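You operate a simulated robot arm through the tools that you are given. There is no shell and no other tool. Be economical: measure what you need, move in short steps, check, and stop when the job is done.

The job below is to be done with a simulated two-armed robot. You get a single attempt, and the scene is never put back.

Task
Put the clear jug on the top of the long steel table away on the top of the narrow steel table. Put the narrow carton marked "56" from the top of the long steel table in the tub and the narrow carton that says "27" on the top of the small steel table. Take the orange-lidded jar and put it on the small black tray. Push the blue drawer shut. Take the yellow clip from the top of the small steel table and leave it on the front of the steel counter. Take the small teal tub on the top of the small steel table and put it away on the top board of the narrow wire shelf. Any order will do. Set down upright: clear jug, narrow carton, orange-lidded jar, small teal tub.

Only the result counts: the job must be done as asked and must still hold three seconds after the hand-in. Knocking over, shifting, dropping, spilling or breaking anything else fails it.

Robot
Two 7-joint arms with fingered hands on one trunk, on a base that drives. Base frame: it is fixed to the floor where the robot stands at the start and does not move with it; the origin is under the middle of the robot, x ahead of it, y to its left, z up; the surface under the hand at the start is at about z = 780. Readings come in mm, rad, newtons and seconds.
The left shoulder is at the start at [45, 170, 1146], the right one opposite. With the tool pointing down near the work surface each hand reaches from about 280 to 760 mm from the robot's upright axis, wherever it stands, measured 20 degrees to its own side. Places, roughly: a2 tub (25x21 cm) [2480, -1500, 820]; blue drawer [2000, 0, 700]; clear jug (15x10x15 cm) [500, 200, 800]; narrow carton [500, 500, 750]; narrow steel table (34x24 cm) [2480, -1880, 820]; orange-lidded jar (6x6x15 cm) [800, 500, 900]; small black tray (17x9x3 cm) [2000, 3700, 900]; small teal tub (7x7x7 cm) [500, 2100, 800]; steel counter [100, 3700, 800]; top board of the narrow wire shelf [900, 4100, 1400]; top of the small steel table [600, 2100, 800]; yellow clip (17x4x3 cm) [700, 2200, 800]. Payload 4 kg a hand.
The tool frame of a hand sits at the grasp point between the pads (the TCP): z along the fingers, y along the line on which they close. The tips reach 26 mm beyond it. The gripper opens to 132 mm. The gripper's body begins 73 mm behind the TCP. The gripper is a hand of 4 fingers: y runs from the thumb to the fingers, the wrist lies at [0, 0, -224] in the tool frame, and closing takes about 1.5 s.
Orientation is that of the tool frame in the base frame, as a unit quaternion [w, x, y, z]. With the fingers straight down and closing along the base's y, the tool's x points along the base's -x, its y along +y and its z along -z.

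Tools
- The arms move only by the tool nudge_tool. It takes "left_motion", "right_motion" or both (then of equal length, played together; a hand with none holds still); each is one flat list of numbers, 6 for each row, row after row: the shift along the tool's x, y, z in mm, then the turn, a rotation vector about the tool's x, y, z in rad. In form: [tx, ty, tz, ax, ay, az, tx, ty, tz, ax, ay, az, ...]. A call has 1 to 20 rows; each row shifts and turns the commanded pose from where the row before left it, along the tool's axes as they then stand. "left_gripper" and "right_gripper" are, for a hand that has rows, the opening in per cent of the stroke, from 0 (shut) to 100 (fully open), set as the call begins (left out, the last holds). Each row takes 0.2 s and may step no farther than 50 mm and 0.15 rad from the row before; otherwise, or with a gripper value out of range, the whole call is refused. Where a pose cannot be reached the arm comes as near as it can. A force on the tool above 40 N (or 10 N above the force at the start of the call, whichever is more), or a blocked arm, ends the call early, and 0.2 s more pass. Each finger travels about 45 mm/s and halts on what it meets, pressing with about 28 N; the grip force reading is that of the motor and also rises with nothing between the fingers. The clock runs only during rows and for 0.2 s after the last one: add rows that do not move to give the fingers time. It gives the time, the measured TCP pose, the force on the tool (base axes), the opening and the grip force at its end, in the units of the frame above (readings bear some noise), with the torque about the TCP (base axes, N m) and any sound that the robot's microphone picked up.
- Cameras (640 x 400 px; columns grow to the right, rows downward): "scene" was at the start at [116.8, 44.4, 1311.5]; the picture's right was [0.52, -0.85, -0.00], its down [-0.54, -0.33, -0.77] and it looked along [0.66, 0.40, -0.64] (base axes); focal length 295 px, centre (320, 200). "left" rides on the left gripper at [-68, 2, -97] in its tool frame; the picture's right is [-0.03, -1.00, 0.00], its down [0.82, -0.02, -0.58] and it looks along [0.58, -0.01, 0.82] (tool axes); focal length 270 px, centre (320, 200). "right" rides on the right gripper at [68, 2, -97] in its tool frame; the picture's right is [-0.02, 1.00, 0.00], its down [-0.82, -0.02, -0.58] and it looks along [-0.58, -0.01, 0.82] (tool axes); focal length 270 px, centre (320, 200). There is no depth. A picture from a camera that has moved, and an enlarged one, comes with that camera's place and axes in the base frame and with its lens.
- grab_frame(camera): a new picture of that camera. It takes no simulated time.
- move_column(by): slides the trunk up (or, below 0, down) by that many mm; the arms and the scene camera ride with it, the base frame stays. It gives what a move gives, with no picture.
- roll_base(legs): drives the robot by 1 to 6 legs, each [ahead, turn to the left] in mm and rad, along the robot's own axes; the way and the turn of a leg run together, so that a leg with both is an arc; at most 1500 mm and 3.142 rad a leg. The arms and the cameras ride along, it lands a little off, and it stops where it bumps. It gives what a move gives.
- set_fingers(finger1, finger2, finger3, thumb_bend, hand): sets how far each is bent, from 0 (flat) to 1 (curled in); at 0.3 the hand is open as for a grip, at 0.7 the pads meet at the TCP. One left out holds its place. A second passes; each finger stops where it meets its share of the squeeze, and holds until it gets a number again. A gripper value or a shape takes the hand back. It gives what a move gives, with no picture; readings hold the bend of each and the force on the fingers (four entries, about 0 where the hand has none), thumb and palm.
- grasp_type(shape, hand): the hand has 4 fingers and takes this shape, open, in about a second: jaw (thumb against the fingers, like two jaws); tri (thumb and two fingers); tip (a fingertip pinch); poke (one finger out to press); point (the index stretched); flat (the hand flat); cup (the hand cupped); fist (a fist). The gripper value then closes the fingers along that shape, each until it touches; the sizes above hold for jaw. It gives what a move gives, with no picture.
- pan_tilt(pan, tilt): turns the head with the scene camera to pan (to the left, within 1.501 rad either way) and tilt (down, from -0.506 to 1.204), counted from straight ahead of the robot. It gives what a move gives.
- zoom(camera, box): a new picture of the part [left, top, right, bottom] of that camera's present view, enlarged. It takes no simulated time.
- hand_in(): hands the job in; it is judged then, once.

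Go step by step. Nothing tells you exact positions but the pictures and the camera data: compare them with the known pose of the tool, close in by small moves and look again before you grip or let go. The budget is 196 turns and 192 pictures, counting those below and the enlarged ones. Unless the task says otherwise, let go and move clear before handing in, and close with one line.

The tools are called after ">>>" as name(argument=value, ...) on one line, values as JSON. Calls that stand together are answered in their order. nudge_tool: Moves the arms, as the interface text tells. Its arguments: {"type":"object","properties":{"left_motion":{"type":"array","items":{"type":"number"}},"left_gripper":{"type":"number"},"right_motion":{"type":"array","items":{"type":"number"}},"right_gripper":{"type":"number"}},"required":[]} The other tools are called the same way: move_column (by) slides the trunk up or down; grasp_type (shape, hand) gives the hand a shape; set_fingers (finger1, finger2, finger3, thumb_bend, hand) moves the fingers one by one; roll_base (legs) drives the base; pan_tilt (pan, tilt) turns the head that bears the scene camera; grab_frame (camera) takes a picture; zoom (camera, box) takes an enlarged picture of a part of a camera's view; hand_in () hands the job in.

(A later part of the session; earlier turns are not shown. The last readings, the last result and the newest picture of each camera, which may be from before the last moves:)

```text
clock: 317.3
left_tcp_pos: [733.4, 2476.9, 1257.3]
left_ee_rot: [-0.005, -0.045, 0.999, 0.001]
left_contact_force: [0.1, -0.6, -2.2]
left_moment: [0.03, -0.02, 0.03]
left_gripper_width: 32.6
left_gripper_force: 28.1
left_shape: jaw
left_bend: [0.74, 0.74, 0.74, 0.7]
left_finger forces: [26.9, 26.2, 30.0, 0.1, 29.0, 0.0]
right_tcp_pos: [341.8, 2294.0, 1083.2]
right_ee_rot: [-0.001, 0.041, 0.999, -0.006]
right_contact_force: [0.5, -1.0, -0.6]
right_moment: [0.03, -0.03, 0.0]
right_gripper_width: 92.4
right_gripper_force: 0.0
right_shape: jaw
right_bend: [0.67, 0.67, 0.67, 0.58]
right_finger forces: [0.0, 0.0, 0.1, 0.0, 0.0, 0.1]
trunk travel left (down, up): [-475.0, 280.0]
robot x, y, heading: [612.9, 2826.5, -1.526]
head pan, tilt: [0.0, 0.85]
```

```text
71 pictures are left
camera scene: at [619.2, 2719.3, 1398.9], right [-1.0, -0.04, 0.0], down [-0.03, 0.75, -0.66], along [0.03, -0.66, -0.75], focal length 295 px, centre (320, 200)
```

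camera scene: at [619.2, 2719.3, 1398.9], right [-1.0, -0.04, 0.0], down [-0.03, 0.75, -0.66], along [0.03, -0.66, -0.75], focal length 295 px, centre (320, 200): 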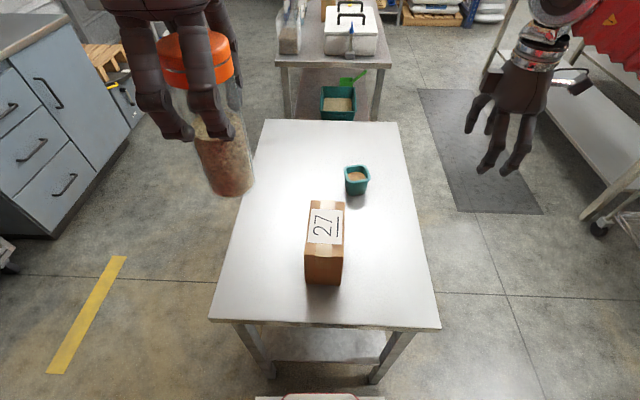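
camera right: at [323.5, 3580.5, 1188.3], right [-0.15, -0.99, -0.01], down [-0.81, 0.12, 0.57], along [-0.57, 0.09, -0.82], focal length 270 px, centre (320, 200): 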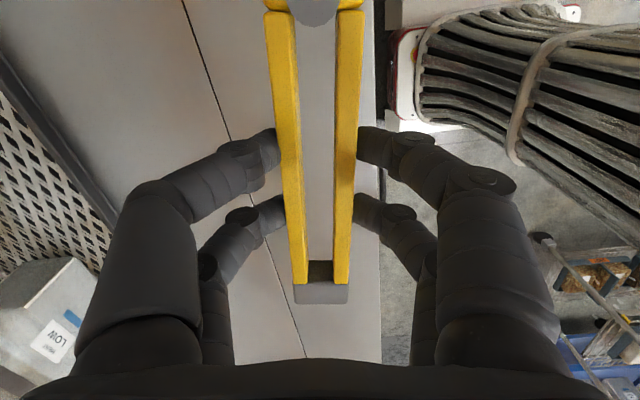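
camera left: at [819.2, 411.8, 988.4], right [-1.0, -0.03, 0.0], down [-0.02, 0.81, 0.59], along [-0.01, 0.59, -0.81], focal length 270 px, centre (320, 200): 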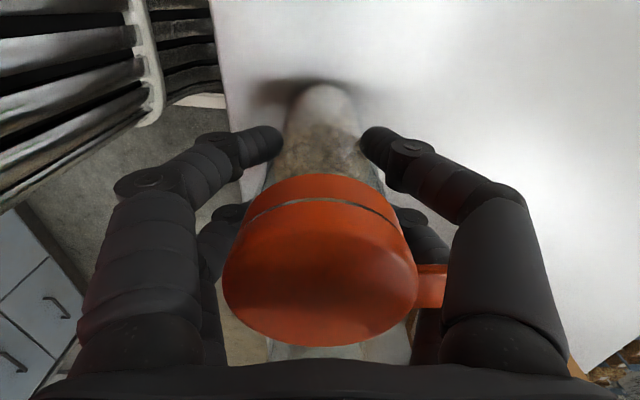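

The teal tub is at about (543, 2110). I bring the right hand over it.

>>> nudge_tool(right_motion=[-36, -27.8, 0, 0, 0, 0, -36, -27.8, 0, 0, 0, 0, -36, -27.8, 0, 0, 0, 0, -36, -27.8, 0, 0, 0, 0, -36, -27.8, 0, 0, 0, 0, -36, -27.8, 0, 0, 0, 0, 0, 0, 45, 0, 0, 0, 0, 0, 45, 0, 0, 0], right_gripper=100)

>>> grab_frame(camera="right")

>>> grab_frame(camera="scene")

```text
clock: 319.1
left_tcp_pos: [735.9, 2479.6, 1257.4]
left_ee_rot: [-0.005, -0.046, 0.999, 0.0]
left_contact_force: [0.7, -0.7, -1.1]
left_moment: [0.03, 0.01, -0.01]
left_gripper_width: 32.8
left_gripper_force: 28.1
left_shape: jaw
left_bend: [0.74, 0.74, 0.74, 0.7]
left_finger forces: [27.1, 26.4, 30.0, 0.1, 29.1, 0.0]
right_tcp_pos: [541.8, 2116.7, 995.8]
right_ee_rot: [-0.002, 0.041, 0.999, -0.009]
right_contact_force: [-0.4, -0.3, -0.6]
right_moment: [0.0, 0.01, -0.02]
right_gripper_width: 132.0
right_gripper_force: 0.1
right_shape: jaw
right_bend: [0.3, 0.3, 0.3, 0.3]
right_finger forces: [0.0, 0.0, 0.1, 0.0, 0.0, 0.0]
right hand out of reach, approached as far as the arm can: row 6
trunk travel left (down, up): [-475.0, 280.0]
robot x, y, heading: [614.7, 2825.1, -1.528]
head pan, tilt: [0.0, 0.85]
```

```text
70 pictures are left
camera right: at [473.9, 2126.0, 1094.4], right [0.11, 0.99, -0.02], down [0.81, -0.08, 0.58], along [0.57, -0.08, -0.82], focal length 270 px, centre (320, 200)
```

right: 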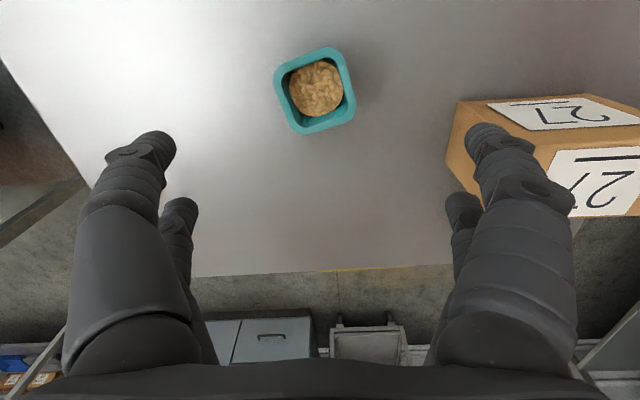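

```text
69 pictures are left
camera scene: at [620.8, 2721.0, 1399.0], right [-1.0, -0.04, 0.0], down [-0.03, 0.75, -0.66], along [0.03, -0.66, -0.75], focal length 295 px, centre (320, 200)
```

scene: 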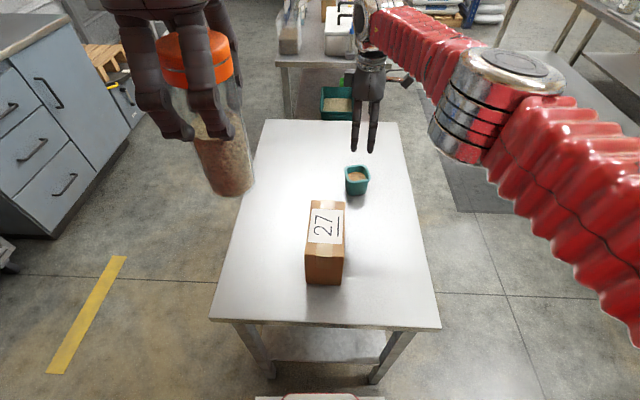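

The tub is turned by about 13°. I align the hand with it, correct by a few mm and go down.

>>> nudge_tool(right_motion=[0, 0, 0, 0, 0, -0.105, 0, 0, 0, 0, 0, -0.105, 0, 0, 0, 0, 0, -0.105, 5, -5, 30, 0, 0, 0, 0, 0, 45, 0, 0, 0, 0, 0, 45, 0, 0, 0])

>>> grab_frame(camera="right")

```text
clock: 320.5
left_tcp_pos: [731.7, 2478.8, 1258.5]
left_ee_rot: [-0.004, -0.045, 0.999, 0.001]
left_contact_force: [-0.5, 0.3, -1.4]
left_moment: [0.02, 0.0, 0.01]
left_gripper_width: 32.7
left_gripper_force: 27.7
left_shape: jaw
left_bend: [0.74, 0.74, 0.74, 0.7]
left_finger forces: [27.1, 26.4, 30.1, 0.0, 29.2, 0.0]
right_tcp_pos: [529.2, 2130.2, 876.0]
right_ee_rot: [-0.002, -0.116, 0.993, -0.008]
right_contact_force: [-0.2, -0.6, -0.1]
right_moment: [0.02, -0.06, 0.0]
right_gripper_width: 131.9
right_gripper_force: 0.0
right_shape: jaw
right_bend: [0.3, 0.3, 0.3, 0.3]
right_finger forces: [0.0, 0.1, 0.0, 0.0, 0.1, 0.1]
right hand out of reach, approached as far as the arm can: row 4, 5, 6
trunk travel left (down, up): [-475.0, 280.0]
robot x, y, heading: [616.0, 2821.8, -1.526]
head pan, tilt: [0.0, 0.85]
```

```text
68 pictures are left
camera right: at [461.9, 2118.0, 973.7], right [-0.21, 0.98, -0.02], down [0.8, 0.18, 0.57], along [0.56, 0.11, -0.82], focal length 270 px, centre (320, 200)
```

right: 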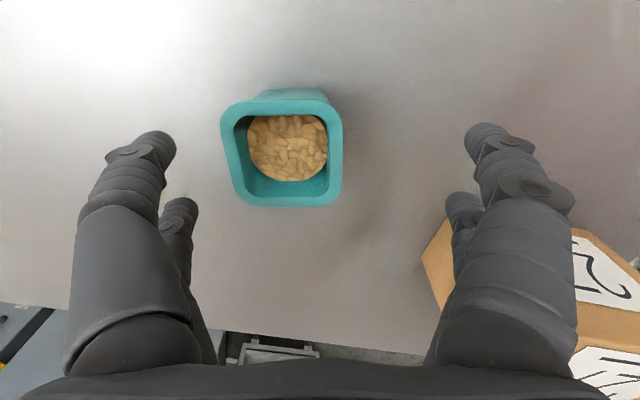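

Just short of reach; I rise a little and drive 40 mm closer.

>>> nudge_tool(right_motion=[0, 0, -30, 0, 0, 0])

>>> roll_base(legs=[[40, 0]])

>>> grab_frame(camera="right")

```text
clock: 320.9
left_tcp_pos: [733.3, 2480.1, 1258.6]
left_ee_rot: [-0.006, -0.045, 0.999, 0.001]
left_contact_force: [0.3, -0.4, -1.6]
left_moment: [0.01, -0.04, -0.01]
left_gripper_width: 32.6
left_gripper_force: 27.8
left_shape: jaw
left_bend: [0.74, 0.74, 0.74, 0.7]
left_finger forces: [27.1, 26.5, 30.1, 0.0, 29.0, 0.1]
right_tcp_pos: [531.5, 2128.2, 905.9]
right_ee_rot: [-0.003, -0.116, 0.993, -0.006]
right_contact_force: [-0.1, -0.4, -0.5]
right_moment: [-0.01, 0.0, 0.0]
right_gripper_width: 132.0
right_gripper_force: 0.0
right_shape: jaw
right_bend: [0.3, 0.3, 0.3, 0.3]
right_finger forces: [0.0, 0.0, 0.0, 0.1, 0.1, 0.0]
right hand out of reach, approached as far as the arm can: row 1
trunk travel left (down, up): [-475.0, 280.0]
robot x, y, heading: [612.9, 2823.0, -1.526]
head pan, tilt: [0.0, 0.85]
```

```text
clock: 321.8
left_tcp_pos: [735.6, 2438.6, 1257.4]
left_ee_rot: [-0.005, -0.045, 0.999, 0.001]
left_contact_force: [0.0, -0.6, -1.5]
left_moment: [0.08, -0.03, 0.0]
left_gripper_width: 32.7
left_gripper_force: 28.2
left_shape: jaw
left_bend: [0.74, 0.74, 0.74, 0.7]
left_finger forces: [27.0, 26.3, 30.1, 0.0, 29.1, 0.1]
right_tcp_pos: [532.2, 2088.0, 904.7]
right_ee_rot: [-0.002, -0.116, 0.993, -0.005]
right_contact_force: [0.0, -0.6, -0.9]
right_moment: [0.01, -0.01, -0.02]
right_gripper_width: 132.1
right_gripper_force: 0.1
right_shape: jaw
right_bend: [0.3, 0.3, 0.3, 0.3]
right_finger forces: [0.0, 0.1, 0.0, 0.0, 0.0, 0.0]
trunk travel left (down, up): [-475.0, 280.0]
robot x, y, heading: [612.3, 2785.5, -1.536]
head pan, tilt: [0.0, 0.85]
```

```text
67 pictures are left
camera right: at [466.2, 2073.8, 1002.8], right [-0.21, 0.98, -0.01], down [0.8, 0.17, 0.57], along [0.56, 0.11, -0.82], focal length 270 px, centre (320, 200)
```

right: 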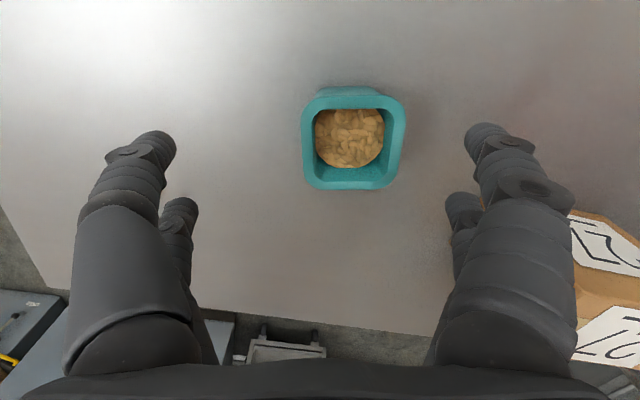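

Now in reach. I shift 20 mm and descend around the tub.

>>> nudge_tool(right_motion=[-4, 19.5, 0, 0, 0, 0, 0, 0, 40, 0, 0, 0, 0, 0, 40, 0, 0, 0, 0, 0, 20, 0, 0, 0])

>>> grab_frame(camera="right")

```text
clock: 322.8
left_tcp_pos: [735.9, 2440.1, 1259.9]
left_ee_rot: [-0.005, -0.046, 0.999, 0.0]
left_contact_force: [-1.1, -0.3, -2.6]
left_moment: [0.02, -0.03, -0.01]
left_gripper_width: 32.7
left_gripper_force: 27.7
left_shape: jaw
left_bend: [0.74, 0.74, 0.74, 0.7]
left_finger forces: [27.1, 26.5, 30.0, 0.0, 29.0, 0.0]
right_tcp_pos: [531.0, 2114.0, 804.1]
right_ee_rot: [-0.003, -0.115, 0.993, -0.006]
right_contact_force: [-0.4, -1.2, 0.3]
right_moment: [-0.01, 0.02, -0.02]
right_gripper_width: 131.8
right_gripper_force: 0.1
right_shape: jaw
right_bend: [0.3, 0.3, 0.3, 0.3]
right_finger forces: [0.1, 0.1, 0.0, 0.0, 0.0, 0.0]
right hand out of reach, approached as far as the arm can: row 1, 2, 3, 4
trunk travel left (down, up): [-475.0, 280.0]
robot x, y, heading: [616.6, 2784.9, -1.532]
head pan, tilt: [0.0, 0.85]
```

```text
66 pictures are left
camera right: at [463.5, 2101.0, 901.8], right [-0.21, 0.98, -0.01], down [0.8, 0.17, 0.57], along [0.56, 0.11, -0.82], focal length 270 px, centre (320, 200)
```

right: 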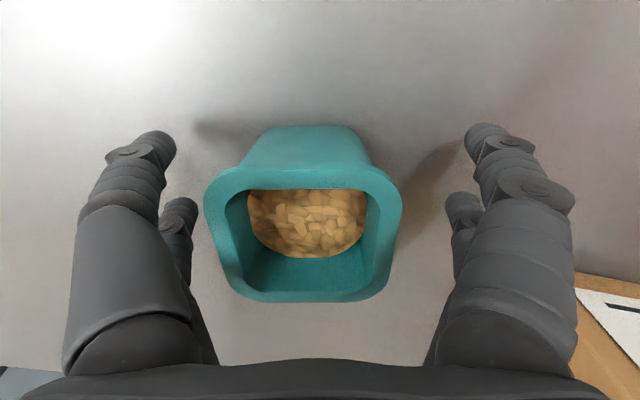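

>>> nudge_tool(right_motion=[0, -6, 0, 0, 0, 0, 0, 0, 0, 0, 0, 0, 0, 0, 0, 0, 0, 0, 0, 0, 0, 0, 0, 0, 0, 0, 0, 0, 0, 0, 0, 0, 0, 0, 0, 0, 0, 0, 0, 0, 0, 0, 0, 0, 0, 0, 0, 0, 0, 0, 0, 0, 0, 0], right_gripper=20)

>>> grab_frame(camera="right")

```text
clock: 324.8
left_tcp_pos: [734.3, 2441.9, 1259.9]
left_ee_rot: [-0.006, -0.045, 0.999, 0.001]
left_contact_force: [1.0, 0.8, -3.3]
left_moment: [0.02, -0.01, 0.03]
left_gripper_width: 32.7
left_gripper_force: 27.9
left_shape: jaw
left_bend: [0.74, 0.74, 0.74, 0.7]
left_finger forces: [27.1, 26.3, 30.0, 0.1, 29.1, 0.0]
right_tcp_pos: [529.9, 2115.1, 803.9]
right_ee_rot: [-0.001, -0.116, 0.993, -0.006]
right_contact_force: [-0.9, -0.2, 0.1]
right_moment: [0.05, 0.02, 0.03]
right_gripper_width: 50.7
right_gripper_force: 27.6
right_shape: jaw
right_bend: [0.73, 0.73, 0.73, 0.7]
right_finger forces: [25.5, 25.6, 25.3, 0.0, 25.8, 0.1]
right hand out of reach, approached as far as the arm can: row 1
trunk travel left (down, up): [-475.0, 280.0]
robot x, y, heading: [618.3, 2782.9, -1.534]
head pan, tilt: [0.0, 0.85]
```

```text
65 pictures are left
camera right: at [462.9, 2100.9, 902.3], right [-0.21, 0.98, -0.01], down [0.8, 0.17, 0.57], along [0.56, 0.11, -0.82], focal length 270 px, centre (320, 200)
```

right: 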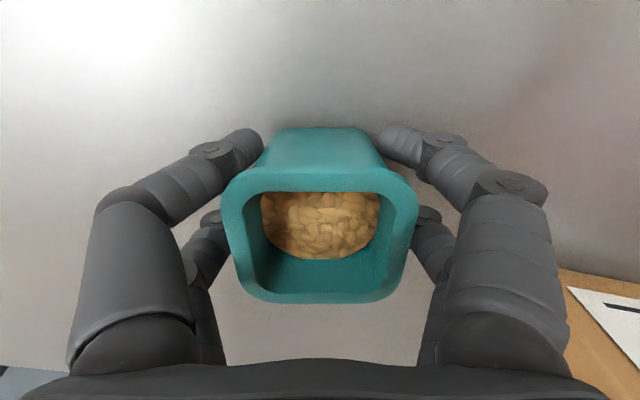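

The tub is held. I lift it straight up, draw it back and reverse from the table.

>>> nudge_tool(right_motion=[0, 0, -15, 0, 0, 0, 0, 0, -35, 0, 0, 0, 0, 0, -45, 0, 0, 0, 0, 0, -45, 0, 0, 0, 0, 0, -45, 0, 0, 0, 0, 0, -45, 0, 0, 0, 0, 0, -45, 0, 0, 0, 16, 38, 0, 0, 0, 0, 16, 38, 0, 0, 0, 0, 16, 38, 0, 0, 0, 0, 16, 38, 0, 0, 0, 0, 16, 38, 0, 0, 0, 0, 16, 38, 0, 0, 0, 0])

>>> roll_base(legs=[[-180, 0]])

>>> grab_frame(camera="scene")

```text
clock: 327.6
left_tcp_pos: [736.1, 2441.4, 1258.9]
left_ee_rot: [-0.004, -0.044, 0.999, 0.0]
left_contact_force: [0.2, 0.1, -1.4]
left_moment: [0.02, -0.04, 0.04]
left_gripper_width: 32.8
left_gripper_force: 28.0
left_shape: jaw
left_bend: [0.74, 0.74, 0.74, 0.7]
left_finger forces: [27.3, 26.6, 30.0, 0.1, 29.0, 0.1]
right_tcp_pos: [394.8, 2278.1, 1068.0]
right_ee_rot: [-0.002, -0.115, 0.993, -0.007]
right_contact_force: [0.6, -0.6, -0.4]
right_moment: [-0.02, -0.02, -0.03]
right_gripper_width: 50.6
right_gripper_force: 28.2
right_shape: jaw
right_bend: [0.73, 0.73, 0.73, 0.7]
right_finger forces: [25.5, 25.4, 25.2, 0.0, 25.6, 0.0]
right hand out of reach, approached as far as the arm can: row 1, 2, 3, 4, 5
trunk travel left (down, up): [-475.0, 280.0]
robot x, y, heading: [614.7, 2782.4, -1.528]
head pan, tilt: [0.0, 0.85]
```

```text
clock: 329.1
left_tcp_pos: [729.2, 2621.0, 1260.5]
left_ee_rot: [-0.006, -0.046, 0.999, -0.001]
left_contact_force: [-0.5, 0.4, -0.6]
left_moment: [-0.03, -0.02, 0.02]
left_gripper_width: 32.8
left_gripper_force: 28.0
left_shape: jaw
left_bend: [0.74, 0.74, 0.74, 0.7]
left_finger forces: [27.2, 26.6, 30.0, 0.0, 29.2, 0.0]
right_tcp_pos: [390.4, 2456.0, 1067.2]
right_ee_rot: [-0.002, -0.118, 0.993, -0.008]
right_contact_force: [0.9, 0.7, -1.0]
right_moment: [0.01, 0.01, 0.03]
right_gripper_width: 50.6
right_gripper_force: 27.7
right_shape: jaw
right_bend: [0.73, 0.73, 0.73, 0.7]
right_finger forces: [25.4, 25.6, 25.3, 0.0, 25.7, 0.0]
trunk travel left (down, up): [-475.0, 280.0]
robot x, y, heading: [610.0, 2963.1, -1.527]
head pan, tilt: [0.0, 0.85]
```

```text
64 pictures are left
camera scene: at [613.8, 2862.2, 1399.2], right [-1.0, -0.04, 0.0], down [-0.03, 0.75, -0.66], along [0.03, -0.66, -0.75], focal length 295 px, centre (320, 200)
```

scene: 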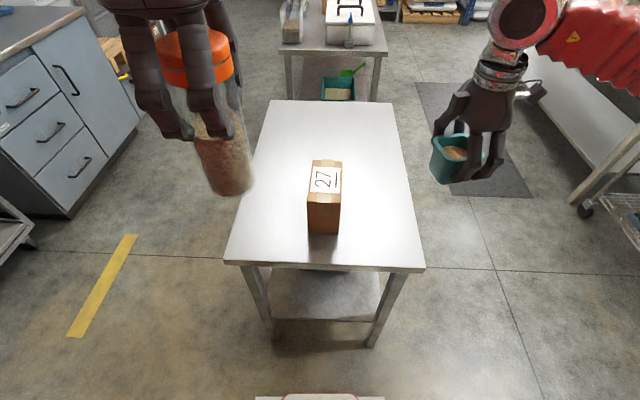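

Only carton 27 is left on the small table, standing well. I turn around to the wire shelf in steps.

>>> roll_base(legs=[[0, 0.78]])

>>> roll_base(legs=[[0, 0.78]])

>>> roll_base(legs=[[0, 0.78]])

>>> pan_tilt(pan=0.3, tilt=0.1)

>>> grab_frame(camera="scene")

```text
clock: 331.7
left_tcp_pos: [934.5, 2797.2, 1259.0]
left_ee_rot: [-0.005, -0.417, 0.909, 0.0]
left_contact_force: [-0.6, -0.2, -2.2]
left_moment: [-0.02, -0.02, 0.03]
left_gripper_width: 32.9
left_gripper_force: 28.1
left_shape: jaw
left_bend: [0.74, 0.74, 0.74, 0.7]
left_finger forces: [26.9, 26.1, 29.7, 0.0, 28.6, 0.1]
right_tcp_pos: [804.3, 2444.2, 1067.3]
right_ee_rot: [0.001, -0.48, 0.877, -0.006]
right_contact_force: [0.7, 0.4, -0.5]
right_moment: [-0.06, 0.01, -0.01]
right_gripper_width: 50.2
right_gripper_force: 28.6
right_shape: jaw
right_bend: [0.73, 0.73, 0.73, 0.7]
right_finger forces: [25.2, 25.4, 25.1, 0.0, 25.5, 0.0]
trunk travel left (down, up): [-475.0, 280.0]
robot x, y, heading: [580.1, 2930.4, -0.762]
head pan, tilt: [0.0, 0.85]
```

```text
clock: 334.6
left_tcp_pos: [927.6, 3090.3, 1258.8]
left_ee_rot: [0.005, 0.73, -0.684, 0.005]
left_contact_force: [-0.4, 1.4, -2.2]
left_moment: [-0.12, -0.06, 0.02]
left_gripper_width: 32.7
left_gripper_force: 27.9
left_shape: jaw
left_bend: [0.74, 0.74, 0.74, 0.7]
left_finger forces: [26.7, 25.6, 29.7, 0.1, 28.8, 0.0]
right_tcp_pos: [1081.0, 2745.1, 1068.9]
right_ee_rot: [-0.002, 0.776, -0.631, 0.008]
right_contact_force: [-0.4, 1.5, -1.2]
right_moment: [-0.12, -0.02, -0.02]
right_gripper_width: 49.8
right_gripper_force: 28.3
right_shape: jaw
right_bend: [0.73, 0.73, 0.73, 0.7]
right_finger forces: [25.9, 26.3, 26.1, 0.0, 26.2, 0.1]
trunk travel left (down, up): [-475.0, 280.0]
robot x, y, heading: [579.4, 2884.9, -0.003]
head pan, tilt: [0.0, 0.85]
stopped in leg 1: the robot was blocked; the commanded pose is now the measured one
```

```text
clock: 337.3
left_tcp_pos: [697.4, 3266.7, 1260.7]
left_ee_rot: [0.002, 0.93, -0.367, 0.004]
left_contact_force: [-0.1, -0.4, -2.0]
left_moment: [-0.04, 0.02, -0.03]
left_gripper_width: 32.8
left_gripper_force: 28.0
left_shape: jaw
left_bend: [0.74, 0.74, 0.74, 0.7]
left_finger forces: [26.9, 25.6, 29.9, 0.0, 29.3, 0.1]
right_tcp_pos: [1046.7, 3122.5, 1066.9]
right_ee_rot: [-0.005, 0.954, -0.301, 0.006]
right_contact_force: [0.3, 0.3, -1.6]
right_moment: [-0.01, -0.02, 0.01]
right_gripper_width: 49.8
right_gripper_force: 27.7
right_shape: jaw
right_bend: [0.73, 0.73, 0.73, 0.7]
right_finger forces: [25.3, 25.7, 25.4, 0.0, 25.6, 0.0]
trunk travel left (down, up): [-475.0, 280.0]
robot x, y, heading: [608.9, 2856.0, 0.753]
head pan, tilt: [0.0, 0.85]
```

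```text
clock: 338.4
left_tcp_pos: [696.3, 3266.0, 1261.7]
left_ee_rot: [0.003, 0.93, -0.368, 0.004]
left_contact_force: [-0.6, 0.4, -2.1]
left_moment: [-0.03, -0.03, -0.02]
left_gripper_width: 32.6
left_gripper_force: 28.0
left_shape: jaw
left_bend: [0.74, 0.74, 0.74, 0.7]
left_finger forces: [26.6, 25.5, 30.0, 0.0, 29.2, 0.0]
right_tcp_pos: [1044.4, 3122.3, 1069.0]
right_ee_rot: [-0.005, 0.954, -0.301, 0.004]
right_contact_force: [0.2, 0.5, -1.1]
right_moment: [0.0, -0.03, 0.04]
right_gripper_width: 49.6
right_gripper_force: 27.9
right_shape: jaw
right_bend: [0.73, 0.73, 0.74, 0.7]
right_finger forces: [25.9, 26.2, 26.1, 0.0, 26.1, 0.0]
trunk travel left (down, up): [-475.0, 280.0]
robot x, y, heading: [610.3, 2855.5, 0.748]
head pan, tilt: [0.3, 0.099]
```

```text
63 pictures are left
camera scene: at [673.1, 2952.3, 1466.0], right [0.87, -0.49, 0.0], down [-0.05, -0.09, -0.99], along [0.49, 0.86, -0.1], focal length 295 px, centre (320, 200)
```

scene: 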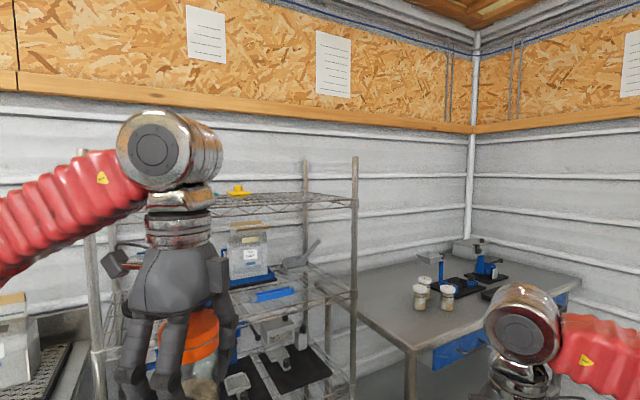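

I raise the trunk to see onto the top board and finish the turn.

>>> roll_base(legs=[[0, 0.8]])

>>> move_column(by=275)

>>> pan_tilt(pan=-0.2, tilt=0.3)

>>> grab_frame(camera="scene")

```text
clock: 340.8
left_tcp_pos: [408.2, 3229.8, 1261.2]
left_ee_rot: [0.001, 1.0, -0.024, 0.007]
left_contact_force: [-1.0, 0.2, -1.9]
left_moment: [0.03, -0.08, 0.02]
left_gripper_width: 32.3
left_gripper_force: 27.7
left_shape: jaw
left_bend: [0.74, 0.74, 0.74, 0.7]
left_finger forces: [27.3, 26.2, 30.7, 0.1, 30.0, 0.0]
right_tcp_pos: [768.6, 3345.0, 1068.7]
right_ee_rot: [-0.005, 0.999, 0.045, 0.005]
right_contact_force: [-0.5, -1.0, -0.9]
right_moment: [0.04, -0.07, -0.03]
right_gripper_width: 49.6
right_gripper_force: 28.4
right_shape: jaw
right_bend: [0.73, 0.73, 0.74, 0.7]
right_finger forces: [25.8, 26.0, 25.9, 0.0, 26.0, 0.0]
trunk travel left (down, up): [-475.0, 280.0]
robot x, y, heading: [653.6, 2852.1, 1.472]
head pan, tilt: [0.3, 0.099]
stopped in leg 1: the robot was blocked; the commanded pose is now the measured one
```

```text
clock: 343.6
left_tcp_pos: [413.0, 3228.4, 1536.4]
left_ee_rot: [0.001, 1.0, -0.026, 0.004]
left_contact_force: [-0.2, -0.5, -1.3]
left_moment: [-0.03, 0.01, 0.0]
left_gripper_width: 32.6
left_gripper_force: 28.2
left_shape: jaw
left_bend: [0.74, 0.74, 0.74, 0.7]
left_finger forces: [27.2, 26.2, 30.7, 0.1, 30.0, 0.0]
right_tcp_pos: [772.4, 3346.4, 1343.5]
right_ee_rot: [-0.005, 0.999, 0.046, 0.003]
right_contact_force: [-0.1, 0.1, -0.6]
right_moment: [-0.03, 0.0, 0.01]
right_gripper_width: 49.4
right_gripper_force: 28.2
right_shape: jaw
right_bend: [0.73, 0.73, 0.74, 0.7]
right_finger forces: [25.8, 26.0, 25.8, 0.0, 25.8, 0.1]
trunk travel left (down, up): [-750.0, 5.0]
robot x, y, heading: [657.7, 2856.8, 1.473]
head pan, tilt: [0.3, 0.099]
```

```text
clock: 344.5
left_tcp_pos: [412.8, 3228.8, 1536.4]
left_ee_rot: [0.001, 1.0, -0.026, 0.005]
left_contact_force: [-0.6, -0.7, -1.4]
left_moment: [0.02, 0.0, 0.02]
left_gripper_width: 32.5
left_gripper_force: 28.0
left_shape: jaw
left_bend: [0.74, 0.74, 0.74, 0.7]
left_finger forces: [27.2, 26.4, 30.6, 0.0, 30.1, 0.0]
right_tcp_pos: [772.7, 3345.1, 1343.3]
right_ee_rot: [-0.006, 0.999, 0.045, 0.003]
right_contact_force: [0.3, 1.1, -1.7]
right_moment: [0.0, -0.02, -0.03]
right_gripper_width: 49.3
right_gripper_force: 28.0
right_shape: jaw
right_bend: [0.73, 0.73, 0.74, 0.7]
right_finger forces: [25.8, 26.0, 25.9, 0.1, 25.9, 0.0]
trunk travel left (down, up): [-750.0, 5.0]
robot x, y, heading: [652.9, 2851.1, 1.476]
head pan, tilt: [-0.201, 0.3]
```

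```text
62 pictures are left
camera scene: at [680.9, 2954.3, 1722.9], right [0.96, -0.29, 0.0], down [-0.09, -0.28, -0.96], along [0.28, 0.91, -0.3], focal length 295 px, centre (320, 200)
```

scene: 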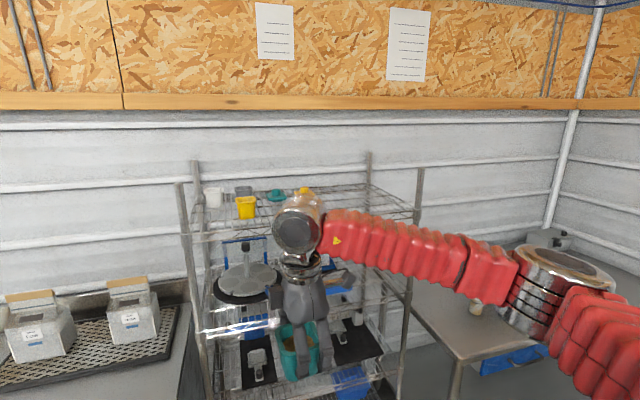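

The top board (z ≈ 1345, roughly x 550–1300, y 3860–4230) is free on its right half. I raise the right hand, pull the jar hand in, and drive to about (950, 3400).

>>> nudge_tool(right_motion=[0, 0, -36, 0, 0, 0, 0, 0, -36, 0, 0, 0, 0, 0, -36, 0, 0, 0, 0, 0, -36, 0, 0, 0], left_motion=[0, 25, 0, 0, 0, 0, 0, 25, 0, 0, 0, 0, 0, 25, 0, 0, 0, 0, 0, 25, 0, 0, 0, 0])

>>> roll_base(legs=[[0, -0.42]])

>>> roll_base(legs=[[560, 0]])

>>> roll_base(legs=[[0, 0.5]])

>>> pan_tilt(pan=-0.1, tilt=0.6)

>>> grab_frame(camera="scene")

```text
clock: 345.5
left_tcp_pos: [407.4, 3126.3, 1538.5]
left_ee_rot: [0.001, 1.0, -0.026, 0.005]
left_contact_force: [0.5, -0.7, -0.6]
left_moment: [0.0, -0.01, 0.0]
left_gripper_width: 32.8
left_gripper_force: 27.9
left_shape: jaw
left_bend: [0.74, 0.74, 0.74, 0.7]
left_finger forces: [27.3, 26.3, 30.7, 0.1, 29.9, 0.0]
right_tcp_pos: [769.7, 3340.1, 1490.4]
right_ee_rot: [-0.006, 0.999, 0.046, 0.004]
right_contact_force: [0.4, 0.1, -0.6]
right_moment: [0.03, -0.02, 0.02]
right_gripper_width: 49.4
right_gripper_force: 27.4
right_shape: jaw
right_bend: [0.73, 0.73, 0.74, 0.7]
right_finger forces: [25.6, 25.9, 25.7, 0.0, 25.7, 0.0]
trunk travel left (down, up): [-750.0, 5.0]
robot x, y, heading: [658.4, 2850.2, 1.471]
head pan, tilt: [-0.201, 0.3]
```

```text
clock: 347.3
left_tcp_pos: [541.5, 3201.1, 1538.1]
left_ee_rot: [0.001, 0.972, -0.233, 0.004]
left_contact_force: [-0.6, -0.4, -1.8]
left_moment: [0.02, 0.02, 0.05]
left_gripper_width: 32.6
left_gripper_force: 27.8
left_shape: jaw
left_bend: [0.74, 0.74, 0.74, 0.7]
left_finger forces: [27.5, 26.3, 30.8, 0.1, 30.0, 0.0]
right_tcp_pos: [960.3, 3248.5, 1489.7]
right_ee_rot: [-0.005, 0.986, -0.165, 0.005]
right_contact_force: [-0.7, -0.1, -1.7]
right_moment: [0.01, 0.02, 0.01]
right_gripper_width: 49.3
right_gripper_force: 27.7
right_shape: jaw
right_bend: [0.74, 0.73, 0.74, 0.7]
right_finger forces: [25.2, 25.6, 25.2, 0.1, 25.5, 0.0]
trunk travel left (down, up): [-750.0, 5.0]
robot x, y, heading: [632.4, 2862.6, 1.049]
head pan, tilt: [-0.201, 0.3]
```

```text
clock: 350.5
left_tcp_pos: [819.8, 3679.0, 1537.9]
left_ee_rot: [0.002, 0.972, -0.237, 0.004]
left_contact_force: [0.9, -0.1, -1.3]
left_moment: [0.01, -0.01, 0.02]
left_gripper_width: 32.2
left_gripper_force: 27.7
left_shape: jaw
left_bend: [0.74, 0.74, 0.74, 0.7]
left_finger forces: [27.4, 26.3, 30.7, 0.1, 29.7, 0.0]
right_tcp_pos: [1238.1, 3722.0, 1489.8]
right_ee_rot: [-0.005, 0.986, -0.169, 0.005]
right_contact_force: [0.5, 0.1, -1.1]
right_moment: [0.03, -0.05, 0.02]
right_gripper_width: 49.4
right_gripper_force: 27.6
right_shape: jaw
right_bend: [0.74, 0.74, 0.74, 0.7]
right_finger forces: [25.6, 25.7, 25.4, 0.0, 25.7, 0.0]
trunk travel left (down, up): [-750.0, 5.0]
robot x, y, heading: [908.0, 3341.3, 1.043]
head pan, tilt: [-0.201, 0.3]
```

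```text
clock: 352.5
left_tcp_pos: [660.9, 3590.5, 1538.0]
left_ee_rot: [0.001, 1.0, 0.021, 0.005]
left_contact_force: [-0.4, 0.0, -1.0]
left_moment: [-0.04, 0.0, 0.01]
left_gripper_width: 32.5
left_gripper_force: 27.9
left_shape: jaw
left_bend: [0.74, 0.74, 0.74, 0.7]
left_finger forces: [27.6, 26.5, 30.8, 0.1, 30.0, 0.0]
right_tcp_pos: [1002.5, 3837.6, 1491.1]
right_ee_rot: [-0.006, 0.996, 0.09, 0.003]
right_contact_force: [-0.3, -0.5, -1.6]
right_moment: [-0.01, 0.02, -0.01]
right_gripper_width: 49.4
right_gripper_force: 28.0
right_shape: jaw
right_bend: [0.74, 0.74, 0.74, 0.7]
right_finger forces: [25.2, 25.4, 25.3, 0.0, 25.3, 0.0]
trunk travel left (down, up): [-750.0, 5.0]
robot x, y, heading: [938.4, 3340.4, 1.559]
head pan, tilt: [-0.201, 0.3]
```

```text
clock: 353.3
left_tcp_pos: [659.5, 3590.8, 1538.4]
left_ee_rot: [0.0, 1.0, 0.02, 0.005]
left_contact_force: [-1.0, -0.2, -2.5]
left_moment: [0.0, -0.06, 0.03]
left_gripper_width: 32.3
left_gripper_force: 28.0
left_shape: jaw
left_bend: [0.74, 0.74, 0.74, 0.7]
left_finger forces: [26.7, 26.1, 33.2, 0.1, 29.8, 0.0]
right_tcp_pos: [1000.3, 3835.5, 1491.1]
right_ee_rot: [-0.007, 0.996, 0.091, 0.004]
right_contact_force: [-0.5, -0.6, -0.8]
right_moment: [0.02, -0.03, 0.02]
right_gripper_width: 49.3
right_gripper_force: 28.3
right_shape: jaw
right_bend: [0.74, 0.74, 0.74, 0.7]
right_finger forces: [25.7, 26.0, 25.8, 0.0, 25.8, 0.0]
trunk travel left (down, up): [-750.0, 5.0]
robot x, y, heading: [935.4, 3334.1, 1.559]
head pan, tilt: [-0.099, 0.6]
```

```text
61 pictures are left
camera scene: at [942.4, 3437.2, 1695.5], right [0.99, -0.11, 0.0], down [-0.06, -0.56, -0.83], along [0.09, 0.82, -0.56], focal length 295 px, centre (320, 200)
```

scene: 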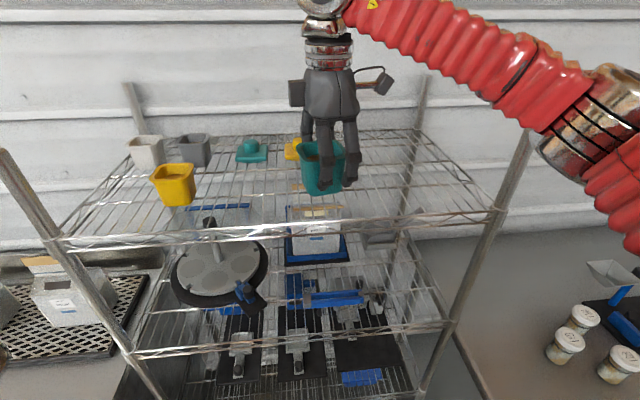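

The right half of the top board is free. I bring the tub over (1110, 3970) and lower it near the board.

>>> nudge_tool(right_motion=[32.8, -28, 0, 0, 0, 0, 32.8, -28, 0, 0, 0, 0, 32.8, -28, 0, 0, 0, 0, 32.8, -28, 0, 0, 0, 0, 0, 0, 30, 0, 0, 0, 0, 0, 30, 0, 0, 0])

>>> grab_frame(camera="scene")

>>> grab_frame(camera="right")

```text
clock: 354.7
left_tcp_pos: [661.9, 3590.8, 1539.7]
left_ee_rot: [0.0, 1.0, 0.021, 0.005]
left_contact_force: [0.5, 0.6, -1.9]
left_moment: [-0.01, -0.01, -0.02]
left_gripper_width: 32.0
left_gripper_force: 27.7
left_shape: jaw
left_bend: [0.74, 0.74, 0.74, 0.7]
left_finger forces: [26.7, 26.2, 33.2, 0.0, 29.7, 0.0]
right_tcp_pos: [1113.3, 3971.6, 1431.3]
right_ee_rot: [-0.006, 0.996, 0.091, 0.004]
right_contact_force: [0.3, 0.2, -1.1]
right_moment: [0.02, 0.01, 0.0]
right_gripper_width: 49.3
right_gripper_force: 28.4
right_shape: jaw
right_bend: [0.74, 0.74, 0.74, 0.7]
right_finger forces: [25.3, 25.7, 25.5, 0.1, 25.5, 0.0]
trunk travel left (down, up): [-750.0, 5.0]
robot x, y, heading: [935.1, 3338.5, 1.559]
head pan, tilt: [-0.099, 0.6]
```

```text
60 pictures are left
camera scene: at [946.0, 3438.5, 1695.4], right [0.99, -0.11, 0.0], down [-0.06, -0.56, -0.82], along [0.09, 0.82, -0.57], focal length 295 px, centre (320, 200)
```

scene: 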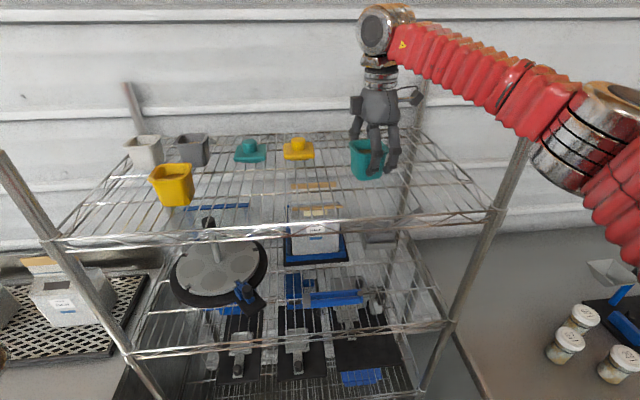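

```text
59 pictures are left
camera right: at [1180.9, 3979.4, 1529.6], right [0.16, -0.99, -0.01], down [-0.81, -0.14, 0.57], along [-0.57, -0.08, -0.82], focal length 270 px, centre (320, 200)
```

right: 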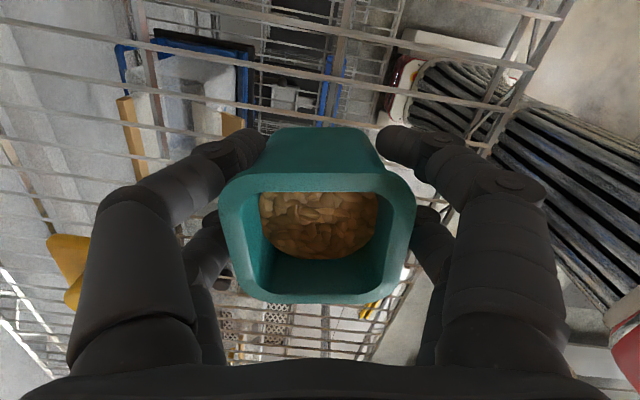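

Clear beneath. I lower in small steps.

>>> nudge_tool(right_motion=[0, 0, 15, 0, 0, 0, 0, 0, 8, 0, 0, 0, 0, 0, 5, 0, 0, 0, 0, 0, 0, 0, 0, 0])

>>> zoom(camera="scene", box=[300, 90, 460, 220])

```text
clock: 355.7
left_tcp_pos: [662.0, 3590.1, 1538.9]
left_ee_rot: [0.001, 1.0, 0.022, 0.005]
left_contact_force: [0.2, 0.3, -1.1]
left_moment: [-0.03, 0.02, 0.0]
left_gripper_width: 32.2
left_gripper_force: 28.4
left_shape: jaw
left_bend: [0.74, 0.74, 0.74, 0.7]
left_finger forces: [26.6, 26.2, 33.2, 0.0, 29.8, 0.0]
right_tcp_pos: [1113.0, 3973.0, 1403.9]
right_ee_rot: [-0.006, 0.996, 0.09, 0.003]
right_contact_force: [-0.4, -0.7, -1.0]
right_moment: [-0.01, -0.03, 0.02]
right_gripper_width: 49.0
right_gripper_force: 28.0
right_shape: jaw
right_bend: [0.74, 0.74, 0.74, 0.7]
right_finger forces: [25.3, 25.6, 25.5, 0.0, 25.4, 0.0]
trunk travel left (down, up): [-750.0, 5.0]
robot x, y, heading: [935.5, 3337.1, 1.56]
head pan, tilt: [-0.099, 0.6]
```

```text
3.08 times, centred on (380, 155) of scene
camera zoom: at [945.8, 3438.2, 1695.4], right [0.99, -0.11, 0.0], down [-0.06, -0.56, -0.82], along [0.09, 0.82, -0.57], focal length 908 px, centre (135, 338)
```

zoom: 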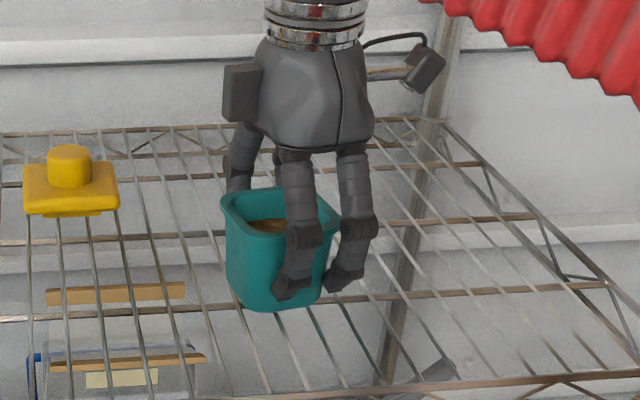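

>>> nudge_tool(right_motion=[0, 0, 5, 0, 0, 0, 0, 0, 4, 0, 0, 0, 0, 0, 0, 0, 0, 0])

```text
clock: 356.5
left_tcp_pos: [661.9, 3588.4, 1540.6]
left_ee_rot: [0.0, 1.0, 0.019, 0.004]
left_contact_force: [0.1, 0.0, -1.5]
left_moment: [0.02, -0.02, 0.01]
left_gripper_width: 32.5
left_gripper_force: 27.9
left_shape: jaw
left_bend: [0.74, 0.74, 0.74, 0.7]
left_finger forces: [26.7, 26.2, 33.2, 0.0, 29.8, 0.0]
right_tcp_pos: [1112.0, 3968.8, 1401.1]
right_ee_rot: [-0.01, 0.996, 0.091, 0.003]
right_contact_force: [3.8, 6.9, 36.4]
right_moment: [0.34, 0.03, 0.07]
right_gripper_width: 50.4
right_gripper_force: 28.0
right_shape: jaw
right_bend: [0.75, 0.75, 0.74, 0.7]
right_finger forces: [26.2, 27.5, 29.5, 0.1, 30.5, 0.0]
trunk travel left (down, up): [-750.0, 5.0]
robot x, y, heading: [940.1, 3338.5, 1.558]
head pan, tilt: [-0.099, 0.6]
```

It touches down firmly. I ease the pressure and check before opening.

>>> nudge_tool(right_motion=[0, 0, -5, 0, 0, 0, 0, 0, 0, 0, 0, 0])

>>> zoom(camera="scene", box=[300, 90, 460, 220])

```text
clock: 357.1
left_tcp_pos: [661.8, 3588.9, 1540.8]
left_ee_rot: [0.0, 1.0, 0.021, 0.005]
left_contact_force: [0.3, -0.3, -2.0]
left_moment: [-0.02, 0.0, -0.01]
left_gripper_width: 32.2
left_gripper_force: 28.6
left_shape: jaw
left_bend: [0.74, 0.74, 0.74, 0.7]
left_finger forces: [26.7, 26.3, 33.2, 0.0, 29.8, 0.0]
right_tcp_pos: [1111.6, 3971.5, 1401.6]
right_ee_rot: [-0.007, 0.996, 0.09, 0.004]
right_contact_force: [3.8, 4.1, 21.1]
right_moment: [0.41, 0.04, 0.01]
right_gripper_width: 50.3
right_gripper_force: 28.1
right_shape: jaw
right_bend: [0.75, 0.75, 0.74, 0.7]
right_finger forces: [27.4, 28.4, 29.0, 0.0, 29.1, 0.1]
trunk travel left (down, up): [-750.0, 5.0]
robot x, y, heading: [935.2, 3336.0, 1.558]
head pan, tilt: [-0.099, 0.6]
```

```text
3.08 times, centred on (380, 155) of scene
camera zoom: at [945.6, 3436.2, 1695.5], right [0.99, -0.11, 0.0], down [-0.06, -0.56, -0.83], along [0.09, 0.82, -0.56], focal length 908 px, centre (135, 338)
```

zoom: 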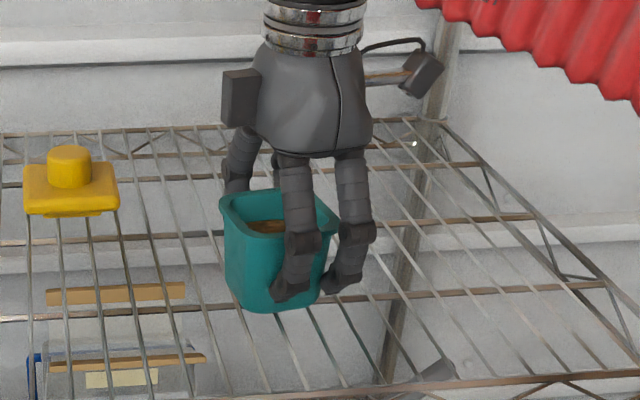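

>>> nudge_tool(right_motion=[0, 0, 0, 0, 0, 0, 0, 0, 0, 0, 0, 0, 0, 0, 0, 0, 0, 0, 0, 0, 0, 0, 0, 0, 0, 0, 0, 0, 0, 0, 0, 0, 0, 0, 0, 0, 0, 0, 0, 0, 0, 0, 0, 0, -25, 0, 0, 0, 0, 0, -35, 0, 0, 0, 0, 0, -35, 0, 0, 0, 0, 30, -10, 0, 0, 0, 0, 40, 0, 0, 0, 0, 0, 40, 0, 0, 0, 0], right_gripper=90)

>>> grab_frame(camera="scene")

```text
clock: 359.9
left_tcp_pos: [661.1, 3590.2, 1540.6]
left_ee_rot: [0.0, 1.0, 0.022, 0.004]
left_contact_force: [-0.7, -0.2, -1.0]
left_moment: [0.0, -0.01, 0.0]
left_gripper_width: 32.1
left_gripper_force: 27.7
left_shape: jaw
left_bend: [0.74, 0.74, 0.74, 0.7]
left_finger forces: [26.6, 26.2, 33.2, 0.0, 29.7, 0.0]
right_tcp_pos: [1133.8, 3858.7, 1506.9]
right_ee_rot: [-0.007, 0.996, 0.091, 0.003]
right_contact_force: [0.7, 0.0, -0.1]
right_moment: [-0.01, 0.02, 0.02]
right_gripper_width: 118.6
right_gripper_force: 0.0
right_shape: jaw
right_bend: [0.48, 0.48, 0.48, 0.33]
right_finger forces: [0.1, 0.0, 0.0, 0.1, 0.0, 0.0]
trunk travel left (down, up): [-750.0, 5.0]
robot x, y, heading: [933.1, 3338.4, 1.556]
head pan, tilt: [-0.099, 0.6]
```

```text
56 pictures are left
camera scene: at [946.2, 3436.7, 1695.5], right [0.99, -0.11, 0.0], down [-0.06, -0.56, -0.83], along [0.09, 0.82, -0.56], focal length 295 px, centre (320, 200)
```

scene: 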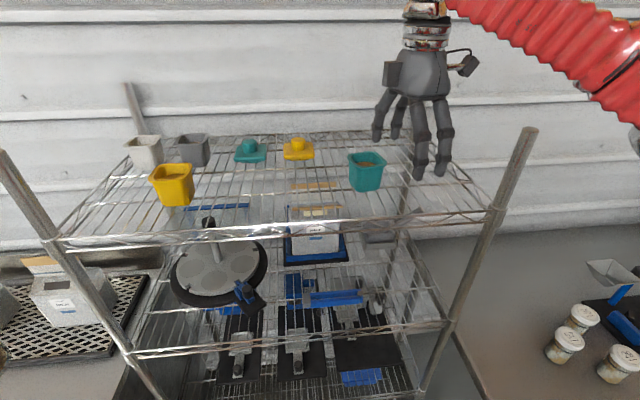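

The teal tub stands on the top board. I back away, lower the trunk and turn towards the bench with the black tray.

>>> roll_base(legs=[[-380, 0]])

>>> move_column(by=-240)

>>> roll_base(legs=[[0, -0.78]])

>>> pan_tilt(pan=0, tilt=0.4)

>>> grab_frame(camera="scene")

```text
clock: 362.4
left_tcp_pos: [657.0, 3207.6, 1538.6]
left_ee_rot: [0.0, 1.0, 0.016, 0.004]
left_contact_force: [-0.5, -0.8, -1.7]
left_moment: [-0.01, -0.01, -0.01]
left_gripper_width: 32.3
left_gripper_force: 28.0
left_shape: jaw
left_bend: [0.74, 0.74, 0.74, 0.7]
left_finger forces: [26.8, 26.3, 33.1, 0.0, 29.7, 0.0]
right_tcp_pos: [1131.4, 3473.0, 1506.3]
right_ee_rot: [-0.006, 0.996, 0.086, 0.003]
right_contact_force: [-0.3, 0.3, 0.2]
right_moment: [-0.03, -0.02, 0.0]
right_gripper_width: 118.5
right_gripper_force: 0.0
right_shape: jaw
right_bend: [0.48, 0.48, 0.48, 0.33]
right_finger forces: [0.0, 0.0, 0.0, 0.0, 0.1, 0.0]
trunk travel left (down, up): [-750.0, 5.0]
robot x, y, heading: [929.1, 2954.7, 1.551]
head pan, tilt: [-0.099, 0.6]
```

```text
clock: 364.9
left_tcp_pos: [656.9, 3206.2, 1300.6]
left_ee_rot: [0.001, 1.0, 0.017, 0.004]
left_contact_force: [0.8, 0.6, -1.2]
left_moment: [0.0, -0.01, 0.01]
left_gripper_width: 32.2
left_gripper_force: 28.0
left_shape: jaw
left_bend: [0.74, 0.74, 0.74, 0.7]
left_finger forces: [26.6, 26.3, 33.1, 0.0, 29.8, 0.1]
right_tcp_pos: [1130.6, 3472.6, 1267.8]
right_ee_rot: [-0.007, 0.996, 0.087, 0.003]
right_contact_force: [-0.1, -0.3, 0.2]
right_moment: [-0.01, 0.02, 0.0]
right_gripper_width: 118.8
right_gripper_force: 0.2
right_shape: jaw
right_bend: [0.48, 0.48, 0.48, 0.33]
right_finger forces: [0.1, 0.1, 0.1, 0.0, 0.1, 0.1]
trunk travel left (down, up): [-510.0, 245.0]
robot x, y, heading: [928.6, 2949.6, 1.548]
head pan, tilt: [-0.099, 0.6]
```

```text
clock: 368.1
left_tcp_pos: [918.6, 3321.5, 1300.6]
left_ee_rot: [0.002, 0.931, -0.365, 0.002]
left_contact_force: [0.8, 0.7, -1.3]
left_moment: [0.05, 0.08, 0.01]
left_gripper_width: 32.1
left_gripper_force: 28.1
left_shape: jaw
left_bend: [0.74, 0.74, 0.74, 0.7]
left_finger forces: [26.9, 26.3, 33.5, 0.0, 29.5, 0.0]
right_tcp_pos: [1442.7, 3177.4, 1267.1]
right_ee_rot: [-0.006, 0.954, -0.298, 0.004]
right_contact_force: [0.6, -0.4, 0.0]
right_moment: [0.01, 0.05, 0.02]
right_gripper_width: 118.7
right_gripper_force: 0.1
right_shape: jaw
right_bend: [0.48, 0.48, 0.48, 0.33]
right_finger forces: [0.0, 0.0, 0.0, 0.0, 0.0, 0.1]
trunk travel left (down, up): [-510.0, 245.0]
robot x, y, heading: [899.7, 2985.3, 0.77]
head pan, tilt: [-0.099, 0.6]
stopped in leg 1: the robot was blocked; the commanded pose is now the measured one
```

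```text
clock: 368.8
left_tcp_pos: [913.6, 3325.6, 1300.4]
left_ee_rot: [0.003, 0.931, -0.364, 0.005]
left_contact_force: [-0.9, 0.8, -2.5]
left_moment: [0.03, -0.04, -0.01]
left_gripper_width: 32.2
left_gripper_force: 28.1
left_shape: jaw
left_bend: [0.74, 0.74, 0.74, 0.7]
left_finger forces: [26.9, 26.3, 33.5, 0.1, 29.7, 0.1]
right_tcp_pos: [1436.8, 3182.0, 1268.0]
right_ee_rot: [-0.004, 0.955, -0.297, 0.006]
right_contact_force: [0.2, -1.4, -0.8]
right_moment: [0.02, 0.0, -0.02]
right_gripper_width: 118.8
right_gripper_force: 0.0
right_shape: jaw
right_bend: [0.48, 0.48, 0.48, 0.33]
right_finger forces: [0.1, 0.1, 0.0, 0.0, 0.0, 0.0]
trunk travel left (down, up): [-510.0, 245.0]
robot x, y, heading: [900.4, 2985.0, 0.776]
head pan, tilt: [0.0, 0.4]
```

```text
55 pictures are left
camera scene: at [980.4, 3062.0, 1473.3], right [0.7, -0.72, 0.0], down [-0.28, -0.27, -0.92], along [0.66, 0.64, -0.39], focal length 295 px, centre (320, 200)
```

scene: 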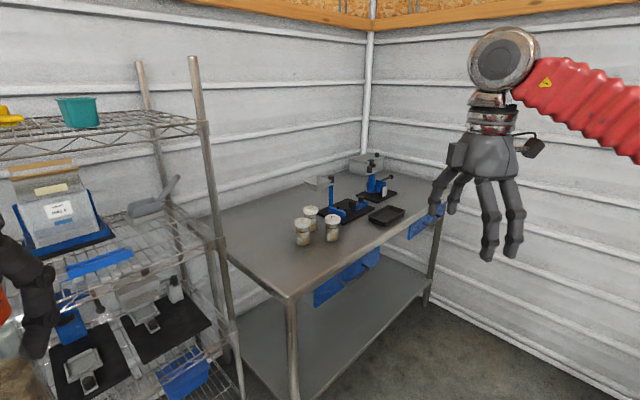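

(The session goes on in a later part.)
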